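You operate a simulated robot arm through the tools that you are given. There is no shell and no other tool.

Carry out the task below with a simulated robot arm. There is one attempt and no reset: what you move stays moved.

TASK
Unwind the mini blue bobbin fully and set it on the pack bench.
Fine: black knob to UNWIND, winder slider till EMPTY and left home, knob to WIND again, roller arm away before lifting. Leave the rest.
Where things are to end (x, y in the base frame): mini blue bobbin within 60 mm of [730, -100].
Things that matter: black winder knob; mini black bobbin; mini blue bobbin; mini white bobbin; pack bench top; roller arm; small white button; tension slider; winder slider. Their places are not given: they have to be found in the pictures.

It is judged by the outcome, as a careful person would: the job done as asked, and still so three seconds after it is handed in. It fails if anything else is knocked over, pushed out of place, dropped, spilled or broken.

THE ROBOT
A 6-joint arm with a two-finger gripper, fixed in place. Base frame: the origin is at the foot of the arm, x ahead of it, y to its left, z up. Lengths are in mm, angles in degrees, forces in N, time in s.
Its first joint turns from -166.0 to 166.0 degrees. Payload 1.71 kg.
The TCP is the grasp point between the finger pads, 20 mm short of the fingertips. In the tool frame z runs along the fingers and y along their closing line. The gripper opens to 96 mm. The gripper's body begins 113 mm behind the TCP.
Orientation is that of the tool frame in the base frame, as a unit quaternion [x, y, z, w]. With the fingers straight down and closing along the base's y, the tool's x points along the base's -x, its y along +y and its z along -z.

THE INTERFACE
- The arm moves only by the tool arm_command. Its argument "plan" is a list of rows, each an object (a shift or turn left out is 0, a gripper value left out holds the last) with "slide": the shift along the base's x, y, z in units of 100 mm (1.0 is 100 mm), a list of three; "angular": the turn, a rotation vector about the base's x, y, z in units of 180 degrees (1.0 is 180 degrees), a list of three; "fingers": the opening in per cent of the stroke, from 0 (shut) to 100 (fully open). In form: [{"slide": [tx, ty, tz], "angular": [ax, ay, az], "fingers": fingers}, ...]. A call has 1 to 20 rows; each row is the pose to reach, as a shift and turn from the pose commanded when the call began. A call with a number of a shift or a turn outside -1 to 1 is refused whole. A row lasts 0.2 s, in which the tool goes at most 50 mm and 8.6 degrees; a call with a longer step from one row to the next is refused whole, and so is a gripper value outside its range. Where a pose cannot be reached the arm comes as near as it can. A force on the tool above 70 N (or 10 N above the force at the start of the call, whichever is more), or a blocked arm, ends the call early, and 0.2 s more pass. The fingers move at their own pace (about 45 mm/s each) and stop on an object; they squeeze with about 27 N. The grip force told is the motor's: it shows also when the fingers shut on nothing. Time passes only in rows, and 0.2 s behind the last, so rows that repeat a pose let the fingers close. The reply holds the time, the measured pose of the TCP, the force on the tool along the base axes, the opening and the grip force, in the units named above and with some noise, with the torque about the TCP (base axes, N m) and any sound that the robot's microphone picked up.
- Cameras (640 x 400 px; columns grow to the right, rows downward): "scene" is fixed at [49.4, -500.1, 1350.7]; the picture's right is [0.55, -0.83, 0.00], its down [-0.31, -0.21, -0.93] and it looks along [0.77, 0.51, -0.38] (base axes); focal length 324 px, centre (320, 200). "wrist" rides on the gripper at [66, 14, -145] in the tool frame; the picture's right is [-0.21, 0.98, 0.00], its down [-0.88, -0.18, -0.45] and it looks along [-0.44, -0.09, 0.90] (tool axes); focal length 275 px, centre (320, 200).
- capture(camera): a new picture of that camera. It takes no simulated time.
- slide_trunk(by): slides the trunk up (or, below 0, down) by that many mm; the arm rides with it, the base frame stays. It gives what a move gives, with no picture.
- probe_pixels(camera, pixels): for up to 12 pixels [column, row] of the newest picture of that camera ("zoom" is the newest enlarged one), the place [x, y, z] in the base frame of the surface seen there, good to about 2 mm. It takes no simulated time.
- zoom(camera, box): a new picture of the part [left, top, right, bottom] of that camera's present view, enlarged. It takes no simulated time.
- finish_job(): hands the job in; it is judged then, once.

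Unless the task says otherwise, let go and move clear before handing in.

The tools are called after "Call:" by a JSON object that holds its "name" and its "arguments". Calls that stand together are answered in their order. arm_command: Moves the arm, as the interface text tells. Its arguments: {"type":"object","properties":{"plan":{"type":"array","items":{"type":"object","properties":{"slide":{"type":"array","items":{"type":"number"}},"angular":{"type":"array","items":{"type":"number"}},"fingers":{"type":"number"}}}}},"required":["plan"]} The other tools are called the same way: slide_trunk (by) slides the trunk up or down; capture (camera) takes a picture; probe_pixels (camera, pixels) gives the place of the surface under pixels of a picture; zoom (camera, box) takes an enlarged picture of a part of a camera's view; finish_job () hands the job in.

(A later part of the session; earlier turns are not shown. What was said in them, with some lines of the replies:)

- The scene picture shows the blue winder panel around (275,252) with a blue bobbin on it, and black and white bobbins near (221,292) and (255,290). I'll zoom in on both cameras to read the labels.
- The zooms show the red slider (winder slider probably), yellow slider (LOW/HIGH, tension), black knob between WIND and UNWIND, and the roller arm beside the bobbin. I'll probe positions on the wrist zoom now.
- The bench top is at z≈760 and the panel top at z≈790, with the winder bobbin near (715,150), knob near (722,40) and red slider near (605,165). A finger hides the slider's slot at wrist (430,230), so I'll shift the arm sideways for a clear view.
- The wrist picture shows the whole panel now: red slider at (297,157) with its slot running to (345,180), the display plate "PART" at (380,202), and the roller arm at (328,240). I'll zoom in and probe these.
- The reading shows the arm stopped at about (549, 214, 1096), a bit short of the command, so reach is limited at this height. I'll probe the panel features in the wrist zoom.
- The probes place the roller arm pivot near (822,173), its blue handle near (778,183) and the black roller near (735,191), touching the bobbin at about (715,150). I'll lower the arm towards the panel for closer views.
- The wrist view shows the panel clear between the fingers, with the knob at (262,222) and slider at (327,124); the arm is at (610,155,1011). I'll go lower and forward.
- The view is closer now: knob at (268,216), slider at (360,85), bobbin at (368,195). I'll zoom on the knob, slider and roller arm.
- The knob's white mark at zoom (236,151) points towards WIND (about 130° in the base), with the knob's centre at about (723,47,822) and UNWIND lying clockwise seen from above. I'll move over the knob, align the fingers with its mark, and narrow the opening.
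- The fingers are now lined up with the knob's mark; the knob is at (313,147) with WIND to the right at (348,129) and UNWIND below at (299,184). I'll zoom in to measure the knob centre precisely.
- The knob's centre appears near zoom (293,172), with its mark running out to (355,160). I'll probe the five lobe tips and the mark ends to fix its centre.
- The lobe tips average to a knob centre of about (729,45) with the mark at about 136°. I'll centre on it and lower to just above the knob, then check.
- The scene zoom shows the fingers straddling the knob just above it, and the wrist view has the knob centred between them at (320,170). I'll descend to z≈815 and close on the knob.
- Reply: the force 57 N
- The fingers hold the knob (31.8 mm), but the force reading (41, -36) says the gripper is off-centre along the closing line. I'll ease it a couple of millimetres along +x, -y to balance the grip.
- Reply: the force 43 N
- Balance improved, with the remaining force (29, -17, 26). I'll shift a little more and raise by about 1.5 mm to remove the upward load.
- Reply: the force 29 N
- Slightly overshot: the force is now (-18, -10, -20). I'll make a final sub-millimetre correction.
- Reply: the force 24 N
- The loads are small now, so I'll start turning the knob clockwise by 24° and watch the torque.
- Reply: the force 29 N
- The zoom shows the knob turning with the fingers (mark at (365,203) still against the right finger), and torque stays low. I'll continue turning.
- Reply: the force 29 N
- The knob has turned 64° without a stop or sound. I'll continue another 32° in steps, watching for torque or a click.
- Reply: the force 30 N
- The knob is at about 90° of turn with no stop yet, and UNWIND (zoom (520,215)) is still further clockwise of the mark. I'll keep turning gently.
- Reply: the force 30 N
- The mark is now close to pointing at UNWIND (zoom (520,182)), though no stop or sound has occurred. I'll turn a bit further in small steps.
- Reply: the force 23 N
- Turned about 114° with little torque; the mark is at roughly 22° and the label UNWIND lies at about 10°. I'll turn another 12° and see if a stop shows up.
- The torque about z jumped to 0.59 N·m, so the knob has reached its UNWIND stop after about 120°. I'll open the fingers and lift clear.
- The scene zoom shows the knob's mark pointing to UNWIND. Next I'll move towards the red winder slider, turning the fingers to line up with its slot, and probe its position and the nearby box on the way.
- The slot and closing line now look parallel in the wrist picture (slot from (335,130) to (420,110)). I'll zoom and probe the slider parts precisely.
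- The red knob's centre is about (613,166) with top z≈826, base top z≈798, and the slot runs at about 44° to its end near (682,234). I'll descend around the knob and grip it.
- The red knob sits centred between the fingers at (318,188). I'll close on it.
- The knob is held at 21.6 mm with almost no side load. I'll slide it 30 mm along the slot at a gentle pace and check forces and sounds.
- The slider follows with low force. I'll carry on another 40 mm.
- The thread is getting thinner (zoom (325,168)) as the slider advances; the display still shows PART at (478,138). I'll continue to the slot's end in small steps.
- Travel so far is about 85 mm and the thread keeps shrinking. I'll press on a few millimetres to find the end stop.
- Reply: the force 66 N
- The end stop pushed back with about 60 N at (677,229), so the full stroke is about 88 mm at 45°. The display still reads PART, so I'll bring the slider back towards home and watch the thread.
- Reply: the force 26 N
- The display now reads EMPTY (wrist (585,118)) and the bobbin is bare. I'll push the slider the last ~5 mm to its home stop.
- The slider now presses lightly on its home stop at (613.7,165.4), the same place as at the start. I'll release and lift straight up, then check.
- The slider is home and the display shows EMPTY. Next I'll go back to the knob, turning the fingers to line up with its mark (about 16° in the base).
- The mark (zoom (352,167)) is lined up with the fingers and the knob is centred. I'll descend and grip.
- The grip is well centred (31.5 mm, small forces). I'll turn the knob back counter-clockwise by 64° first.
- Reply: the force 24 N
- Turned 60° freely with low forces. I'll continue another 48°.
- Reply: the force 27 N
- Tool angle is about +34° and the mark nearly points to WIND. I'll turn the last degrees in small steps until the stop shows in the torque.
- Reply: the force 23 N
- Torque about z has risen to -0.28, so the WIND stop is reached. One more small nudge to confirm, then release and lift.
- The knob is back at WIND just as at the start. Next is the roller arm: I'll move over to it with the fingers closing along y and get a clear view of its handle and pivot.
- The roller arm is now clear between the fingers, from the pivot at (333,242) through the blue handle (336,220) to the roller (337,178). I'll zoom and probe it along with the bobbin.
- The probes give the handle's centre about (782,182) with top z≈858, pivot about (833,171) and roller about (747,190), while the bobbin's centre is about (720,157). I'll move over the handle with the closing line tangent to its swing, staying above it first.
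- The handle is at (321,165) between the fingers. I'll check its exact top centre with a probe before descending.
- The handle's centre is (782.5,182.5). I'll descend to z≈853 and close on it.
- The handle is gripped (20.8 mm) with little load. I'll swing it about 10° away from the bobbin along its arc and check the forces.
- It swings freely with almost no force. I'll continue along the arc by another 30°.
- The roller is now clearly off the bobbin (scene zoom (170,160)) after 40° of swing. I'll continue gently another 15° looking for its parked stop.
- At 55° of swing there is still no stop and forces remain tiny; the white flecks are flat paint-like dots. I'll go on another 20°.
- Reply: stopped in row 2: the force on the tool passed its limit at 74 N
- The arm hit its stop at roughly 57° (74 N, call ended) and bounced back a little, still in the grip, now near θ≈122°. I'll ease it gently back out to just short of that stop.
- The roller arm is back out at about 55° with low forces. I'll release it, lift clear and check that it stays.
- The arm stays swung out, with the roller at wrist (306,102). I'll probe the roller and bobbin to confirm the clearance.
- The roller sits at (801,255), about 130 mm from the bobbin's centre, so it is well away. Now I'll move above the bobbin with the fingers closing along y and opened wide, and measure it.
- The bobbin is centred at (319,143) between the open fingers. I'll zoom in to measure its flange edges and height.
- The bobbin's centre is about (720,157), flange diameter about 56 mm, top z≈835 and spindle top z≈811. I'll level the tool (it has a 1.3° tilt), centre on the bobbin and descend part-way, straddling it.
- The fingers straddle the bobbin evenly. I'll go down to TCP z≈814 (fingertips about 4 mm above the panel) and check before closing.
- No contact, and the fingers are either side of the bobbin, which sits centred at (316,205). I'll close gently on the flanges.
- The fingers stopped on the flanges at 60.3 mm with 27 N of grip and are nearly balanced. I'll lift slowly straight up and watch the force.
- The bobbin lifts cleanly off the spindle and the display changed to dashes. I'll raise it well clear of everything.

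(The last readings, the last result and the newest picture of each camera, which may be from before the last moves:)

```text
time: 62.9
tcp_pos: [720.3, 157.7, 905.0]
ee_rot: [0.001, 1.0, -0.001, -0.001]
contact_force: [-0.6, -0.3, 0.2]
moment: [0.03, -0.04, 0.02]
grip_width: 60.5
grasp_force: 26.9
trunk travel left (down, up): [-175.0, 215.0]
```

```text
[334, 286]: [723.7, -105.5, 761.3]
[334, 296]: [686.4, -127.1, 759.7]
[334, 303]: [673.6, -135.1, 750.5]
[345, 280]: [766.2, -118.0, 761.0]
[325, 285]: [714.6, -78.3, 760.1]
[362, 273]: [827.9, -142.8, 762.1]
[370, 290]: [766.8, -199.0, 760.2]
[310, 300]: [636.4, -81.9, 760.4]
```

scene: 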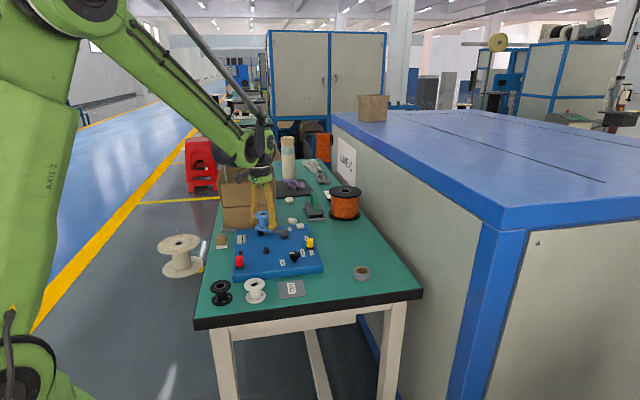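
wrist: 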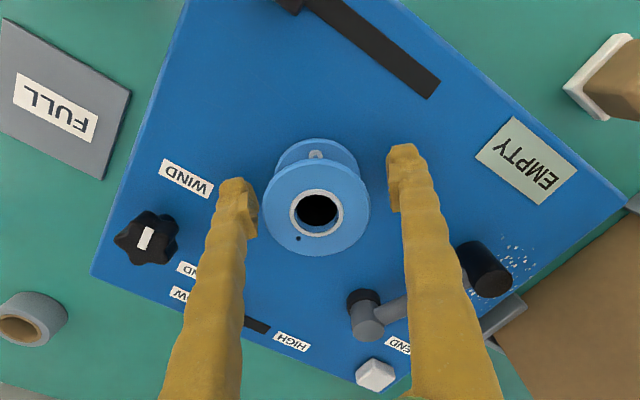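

The target spot at scene (334,286) is clear green bench at (724,-105,761), about 60 mm inside the edge. I'll carry the bobbin over there at height in smooth steps.

Call:
{"name": "arm_command", "arguments": {"plan": [{"slide": [0.01, -0.1, 0], "fingers": 35}, {"slide": [0.02, -0.28, 0], "fingers": 35}, {"slide": [0.03, -0.48, 0], "fingers": 35}, {"slide": [0.04, -0.68, 0], "fingers": 35}, {"slide": [0.045, -0.88, 0], "fingers": 35}, {"slide": [0.045, -0.98, 0], "fingers": 35}]}}

Call:
{"name": "arm_command", "arguments": {"plan": [{"slide": [0.01, -0.1, 0], "fingers": 35}, {"slide": [0.02, -0.28, 0], "fingers": 35}, {"slide": [0.03, -0.48, 0], "fingers": 35}, {"slide": [0.04, -0.68, 0], "fingers": 35}, {"slide": [0.045, -0.88, 0], "fingers": 35}, {"slide": [0.045, -0.98, 0], "fingers": 35}]}}

Call:
{"name": "arm_command", "arguments": {"plan": [{"slide": [0.01, -0.1, 0], "fingers": 35}, {"slide": [0.02, -0.28, 0], "fingers": 35}, {"slide": [0.03, -0.48, 0], "fingers": 35}, {"slide": [0.03, -0.57, 0], "fingers": 35}, {"slide": [0.03, -0.57, 0], "fingers": 35}]}}

Call:
{"name": "capture", "arguments": {"camera": "wrist"}}

Call:
{"name": "zoom", "arguments": {"camera": "scene", "box": [250, 200, 410, 310]}}

```text
time: 64.3
tcp_pos: [725.1, 59.0, 903.8]
ee_rot: [0.0, 1.0, 0.0, -0.002]
contact_force: [-0.2, 0.2, -0.3]
moment: [-0.01, -0.02, 0.02]
grip_width: 60.1
grasp_force: 26.6
trunk travel left (down, up): [-175.0, 215.0]
```

```text
time: 65.7
tcp_pos: [729.3, -37.5, 905.4]
ee_rot: [0.001, 1.0, 0.0, -0.001]
contact_force: [-0.5, -0.5, -0.7]
moment: [0.0, 0.01, 0.02]
grip_width: 60.3
grasp_force: 26.5
trunk travel left (down, up): [-175.0, 215.0]
```

```text
time: 66.9
tcp_pos: [732.0, -94.9, 903.0]
ee_rot: [0.0, 1.0, -0.001, -0.002]
contact_force: [-0.4, 0.2, -1.4]
moment: [0.03, 0.02, -0.04]
grip_width: 60.4
grasp_force: 27.3
trunk travel left (down, up): [-175.0, 215.0]
```

```text
taken
```

wrist: 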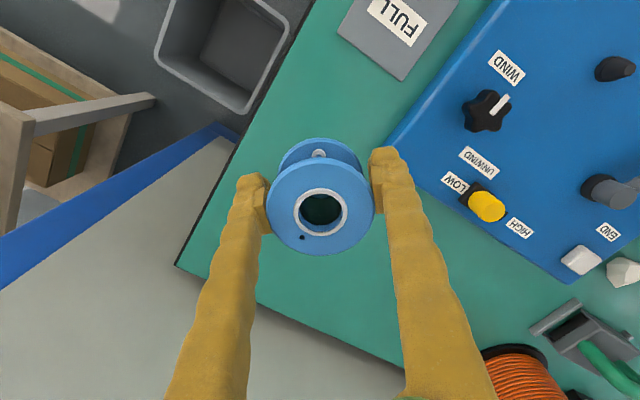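

```text
3.64 times, centred on (330, 255) of scene
```

zoom: 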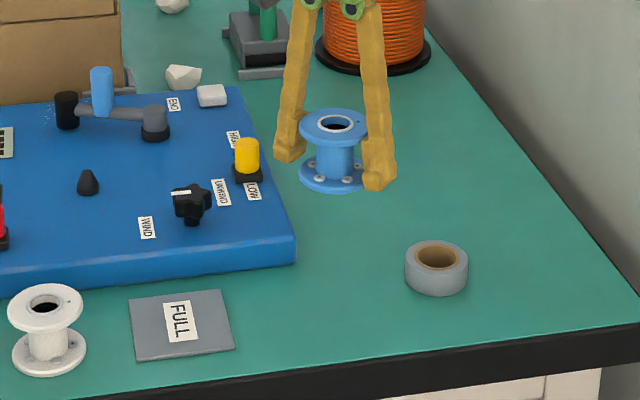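

The bobbin hangs upright between the fingers above the target. I'll probe its flanges and the fingertips to know how far to lower it.

Call:
{"name": "zoom", "arguments": {"camera": "scene", "box": [310, 220, 360, 255]}}

Call:
{"name": "probe_pixels", "arguments": {"camera": "wrist", "pixels": [[320, 240], [320, 180], [290, 155], [345, 158], [320, 145], [270, 240], [320, 208], [390, 115]]}}

```text
11.43 times, centred on (335, 238) of scene
```

zoom: 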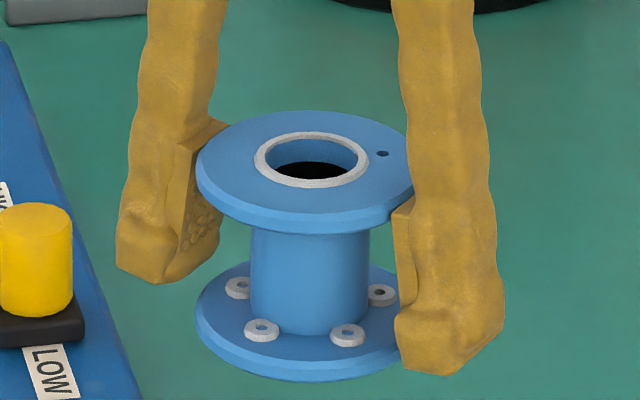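

```text
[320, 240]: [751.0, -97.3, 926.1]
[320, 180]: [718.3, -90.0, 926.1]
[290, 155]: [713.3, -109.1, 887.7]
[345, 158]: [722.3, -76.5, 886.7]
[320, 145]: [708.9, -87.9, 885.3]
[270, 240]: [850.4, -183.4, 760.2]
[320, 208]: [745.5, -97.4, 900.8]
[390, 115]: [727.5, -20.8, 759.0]
```

The bobbin's bottom is about 21 mm below the TCP (roughly level with or just below the fingertips), so touchdown should come at TCP z≈782. I'll lower most of the way.

Call:
{"name": "arm_command", "arguments": {"plan": [{"slide": [0, 0, -0.15], "fingers": 35}, {"slide": [0, 0, -0.35], "fingers": 35}, {"slide": [0, 0, -0.55], "fingers": 35}, {"slide": [0, 0, -0.75], "fingers": 35}, {"slide": [0, 0, -0.92], "fingers": 35}, {"slide": [0, 0, -0.98], "fingers": 35}, {"slide": [0, 0, -0.98], "fingers": 35}]}}

Call:
{"name": "arm_command", "arguments": {"plan": [{"slide": [0, 0, -0.07], "fingers": 35}, {"slide": [0, 0, -0.14], "fingers": 35}, {"slide": [0, 0, -0.18], "fingers": 35}, {"slide": [0, 0, -0.18], "fingers": 35}]}}

Call:
{"name": "zoom", "arguments": {"camera": "scene", "box": [305, 250, 365, 300]}}

```text
time: 68.5
tcp_pos: [732.1, -94.5, 805.2]
ee_rot: [0.001, 1.0, -0.001, -0.002]
contact_force: [0.5, -0.4, -0.4]
moment: [0.0, -0.01, 0.02]
grip_width: 60.7
grasp_force: 27.3
trunk travel left (down, up): [-175.0, 215.0]
```

```text
time: 69.5
tcp_pos: [733.1, -94.5, 787.3]
ee_rot: [0.0, 1.0, -0.001, -0.002]
contact_force: [0.2, 0.2, -1.0]
moment: [0.01, -0.04, -0.01]
grip_width: 60.3
grasp_force: 27.1
trunk travel left (down, up): [-175.0, 215.0]
```

```text
8.00 times, centred on (335, 275) of scene
```

zoom: 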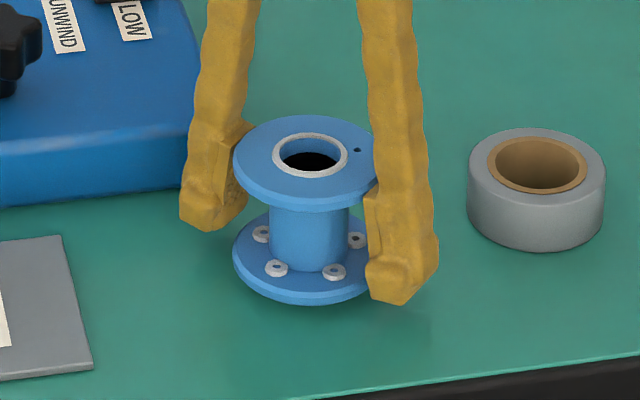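

The bobbin is a few millimetres above the bench with no contact. I'll ease down a few millimetres at a time, watching the vertical force.

Call:
{"name": "arm_command", "arguments": {"plan": [{"slide": [0, 0, -0.01], "fingers": 35}, {"slide": [0, 0, -0.02], "fingers": 35}, {"slide": [0, 0, -0.03], "fingers": 35}, {"slide": [0, 0, -0.03], "fingers": 35}]}}

```text
time: 70.5
tcp_pos: [731.6, -95.1, 785.8]
ee_rot: [0.001, 1.0, -0.001, -0.002]
contact_force: [0.0, -0.1, -1.2]
moment: [0.01, -0.01, 0.02]
grip_width: 60.3
grasp_force: 27.5
trunk travel left (down, up): [-175.0, 215.0]
```

Call:
{"name": "arm_command", "arguments": {"plan": [{"slide": [0, 0, -0.008], "fingers": 35}, {"slide": [0, 0, -0.015], "fingers": 35}, {"slide": [0, 0, -0.015], "fingers": 35}]}}

```text
time: 71.3
tcp_pos: [731.4, -95.6, 784.5]
ee_rot: [0.001, 1.0, -0.001, -0.002]
contact_force: [-0.4, 0.3, -0.4]
moment: [0.01, 0.0, -0.01]
grip_width: 60.4
grasp_force: 27.1
trunk travel left (down, up): [-175.0, 215.0]
```

Call:
{"name": "arm_command", "arguments": {"plan": [{"slide": [0, 0, -0.008], "fingers": 35}, {"slide": [0, 0, -0.012], "fingers": 35}, {"slide": [0, 0, -0.012], "fingers": 35}]}}

Call:
{"name": "zoom", "arguments": {"camera": "scene", "box": [305, 250, 365, 300]}}

```text
time: 72.1
tcp_pos: [732.0, -94.5, 783.3]
ee_rot: [0.002, 1.0, -0.001, -0.002]
contact_force: [1.9, -0.1, 5.0]
moment: [0.11, 0.0, -0.02]
grip_width: 60.3
grasp_force: 26.5
trunk travel left (down, up): [-175.0, 215.0]
```

```text
8.00 times, centred on (335, 275) of scene
```

zoom: 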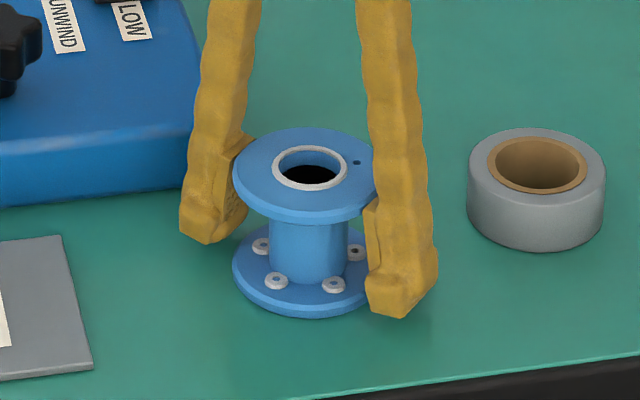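

The vertical force rose to +5 N, so the bobbin's base has touched the bench. I'll open the fingers gently.

Call:
{"name": "arm_command", "arguments": {"plan": [{"fingers": 66}, {"fingers": 70}, {"fingers": 76}, {"fingers": 82}, {"fingers": 86}, {"fingers": 86}]}}

Call:
{"name": "zoom", "arguments": {"camera": "scene", "box": [305, 250, 365, 300]}}

Call:
{"name": "capture", "arguments": {"camera": "wrist"}}

```text
time: 73.5
tcp_pos: [731.6, -94.9, 783.4]
ee_rot: [0.001, 1.0, -0.001, -0.002]
contact_force: [-0.1, -0.5, -0.1]
moment: [0.01, 0.0, 0.02]
grip_width: 82.9
grasp_force: 0.1
trunk travel left (down, up): [-175.0, 215.0]
```

```text
8.00 times, centred on (335, 275) of scene
```

zoom: 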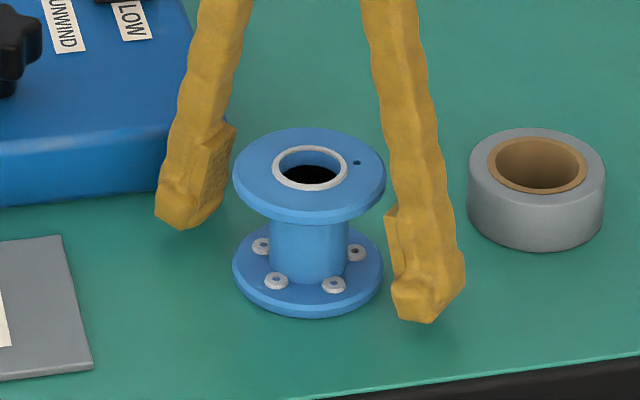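

```text
taken
```

wrist: 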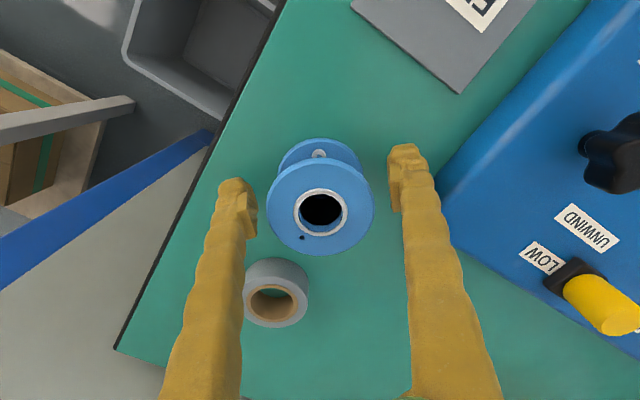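

The bobbin stands upright and free between the open fingers. I'll lift straight up and clear.

Call:
{"name": "arm_command", "arguments": {"plan": [{"slide": [0, 0, 0.1], "fingers": 86}, {"slide": [0, 0, 0.3]}, {"slide": [0, 0, 0.6]}, {"slide": [0, 0, 0.95]}, {"slide": [0, 0, 0.95]}]}}

Call:
{"name": "arm_command", "arguments": {"plan": [{"slide": [-0.1, 0, 0.3]}, {"slide": [-0.3, 0, 0.6]}, {"slide": [-0.6, 0, 0.8]}, {"slide": [-0.6, 0, 0.8]}]}}

Call:
{"name": "capture", "arguments": {"camera": "wrist"}}

Call:
{"name": "zoom", "arguments": {"camera": "scene", "box": [200, 200, 400, 325]}}

```text
time: 74.7
tcp_pos: [732.7, -94.5, 878.7]
ee_rot: [0.001, 1.0, -0.001, -0.002]
contact_force: [-0.3, 0.5, 0.4]
moment: [0.0, -0.05, 0.01]
grip_width: 82.6
grasp_force: 0.2
trunk travel left (down, up): [-175.0, 215.0]
```

```text
time: 75.7
tcp_pos: [673.1, -95.2, 958.4]
ee_rot: [0.0, 1.0, -0.001, -0.002]
contact_force: [-0.5, 0.1, -0.1]
moment: [0.02, -0.05, 0.0]
grip_width: 82.4
grasp_force: 0.1
trunk travel left (down, up): [-175.0, 215.0]
```

```text
taken
```

wrist: 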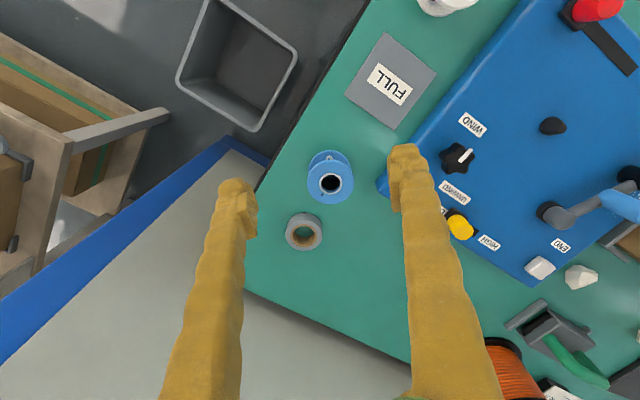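

```text
3.20 times, centred on (300, 262) of scene
```

zoom: 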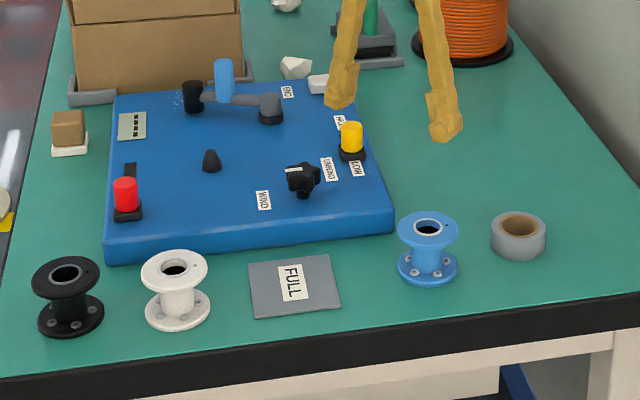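

The blue bobbin stands on the bench, with the black and white ones, the tension slider and the button undisturbed, the knob at WIND and the red slider home. I'll probe the bobbin's final position before handing in.

Call:
{"name": "probe_pixels", "arguments": {"camera": "wrist", "pixels": [[331, 200], [310, 182], [352, 182], [331, 165], [331, 184]]}}

Call:
{"name": "zoom", "arguments": {"camera": "scene", "box": [225, 215, 325, 285]}}

```text
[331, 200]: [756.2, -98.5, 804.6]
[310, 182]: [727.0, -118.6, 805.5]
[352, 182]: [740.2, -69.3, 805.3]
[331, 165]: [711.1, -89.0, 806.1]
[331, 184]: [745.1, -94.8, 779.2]
```

```text
5.71 times, centred on (275, 250) of scene
```

zoom: 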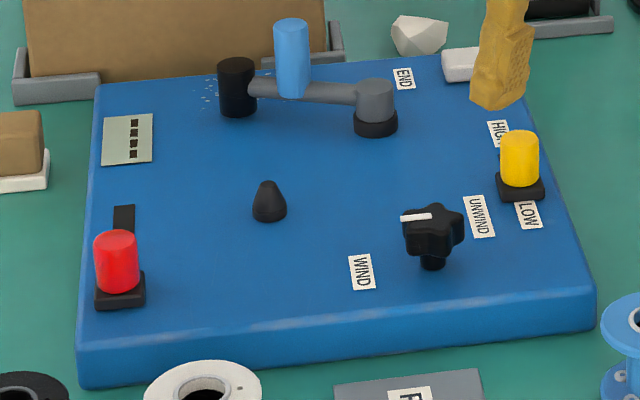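

The bobbin's centre reads about (733,-94), within 10 mm of the target, and it stands upright. The knob is at WIND, the slider is home, the roller arm is swung away and the gripper is clear, so I'm handing in.

Call:
{"name": "finish_job", "arguments": {}}

```text
The job is handed in.
```

The mini blue bobbin is fully unwound and standing upright on the pack bench at about (733, -94), under 10 mm from the target. I've handed the job in.

- **Unwinding:** I turned the knob to UNWIND and ran the winder slider out and back once. The display then read EMPTY and the bobbin was bare.
- **Winder:** The slider is back on its home stop. The knob is at WIND, where it started.
- **Roller arm:** I swung it away from the bobbin before lifting, about 57° to its stop, and it stayed there. It touched the stop hard enough (74 N) to end that move early. It bounced back a little, so I eased it back out, and nothing looked damaged.
- **The rest:** In the last pictures the black and white bobbins, the tension slider and the small white button look undisturbed. The display now shows dashes; it changed when I lifted the bobbin off.
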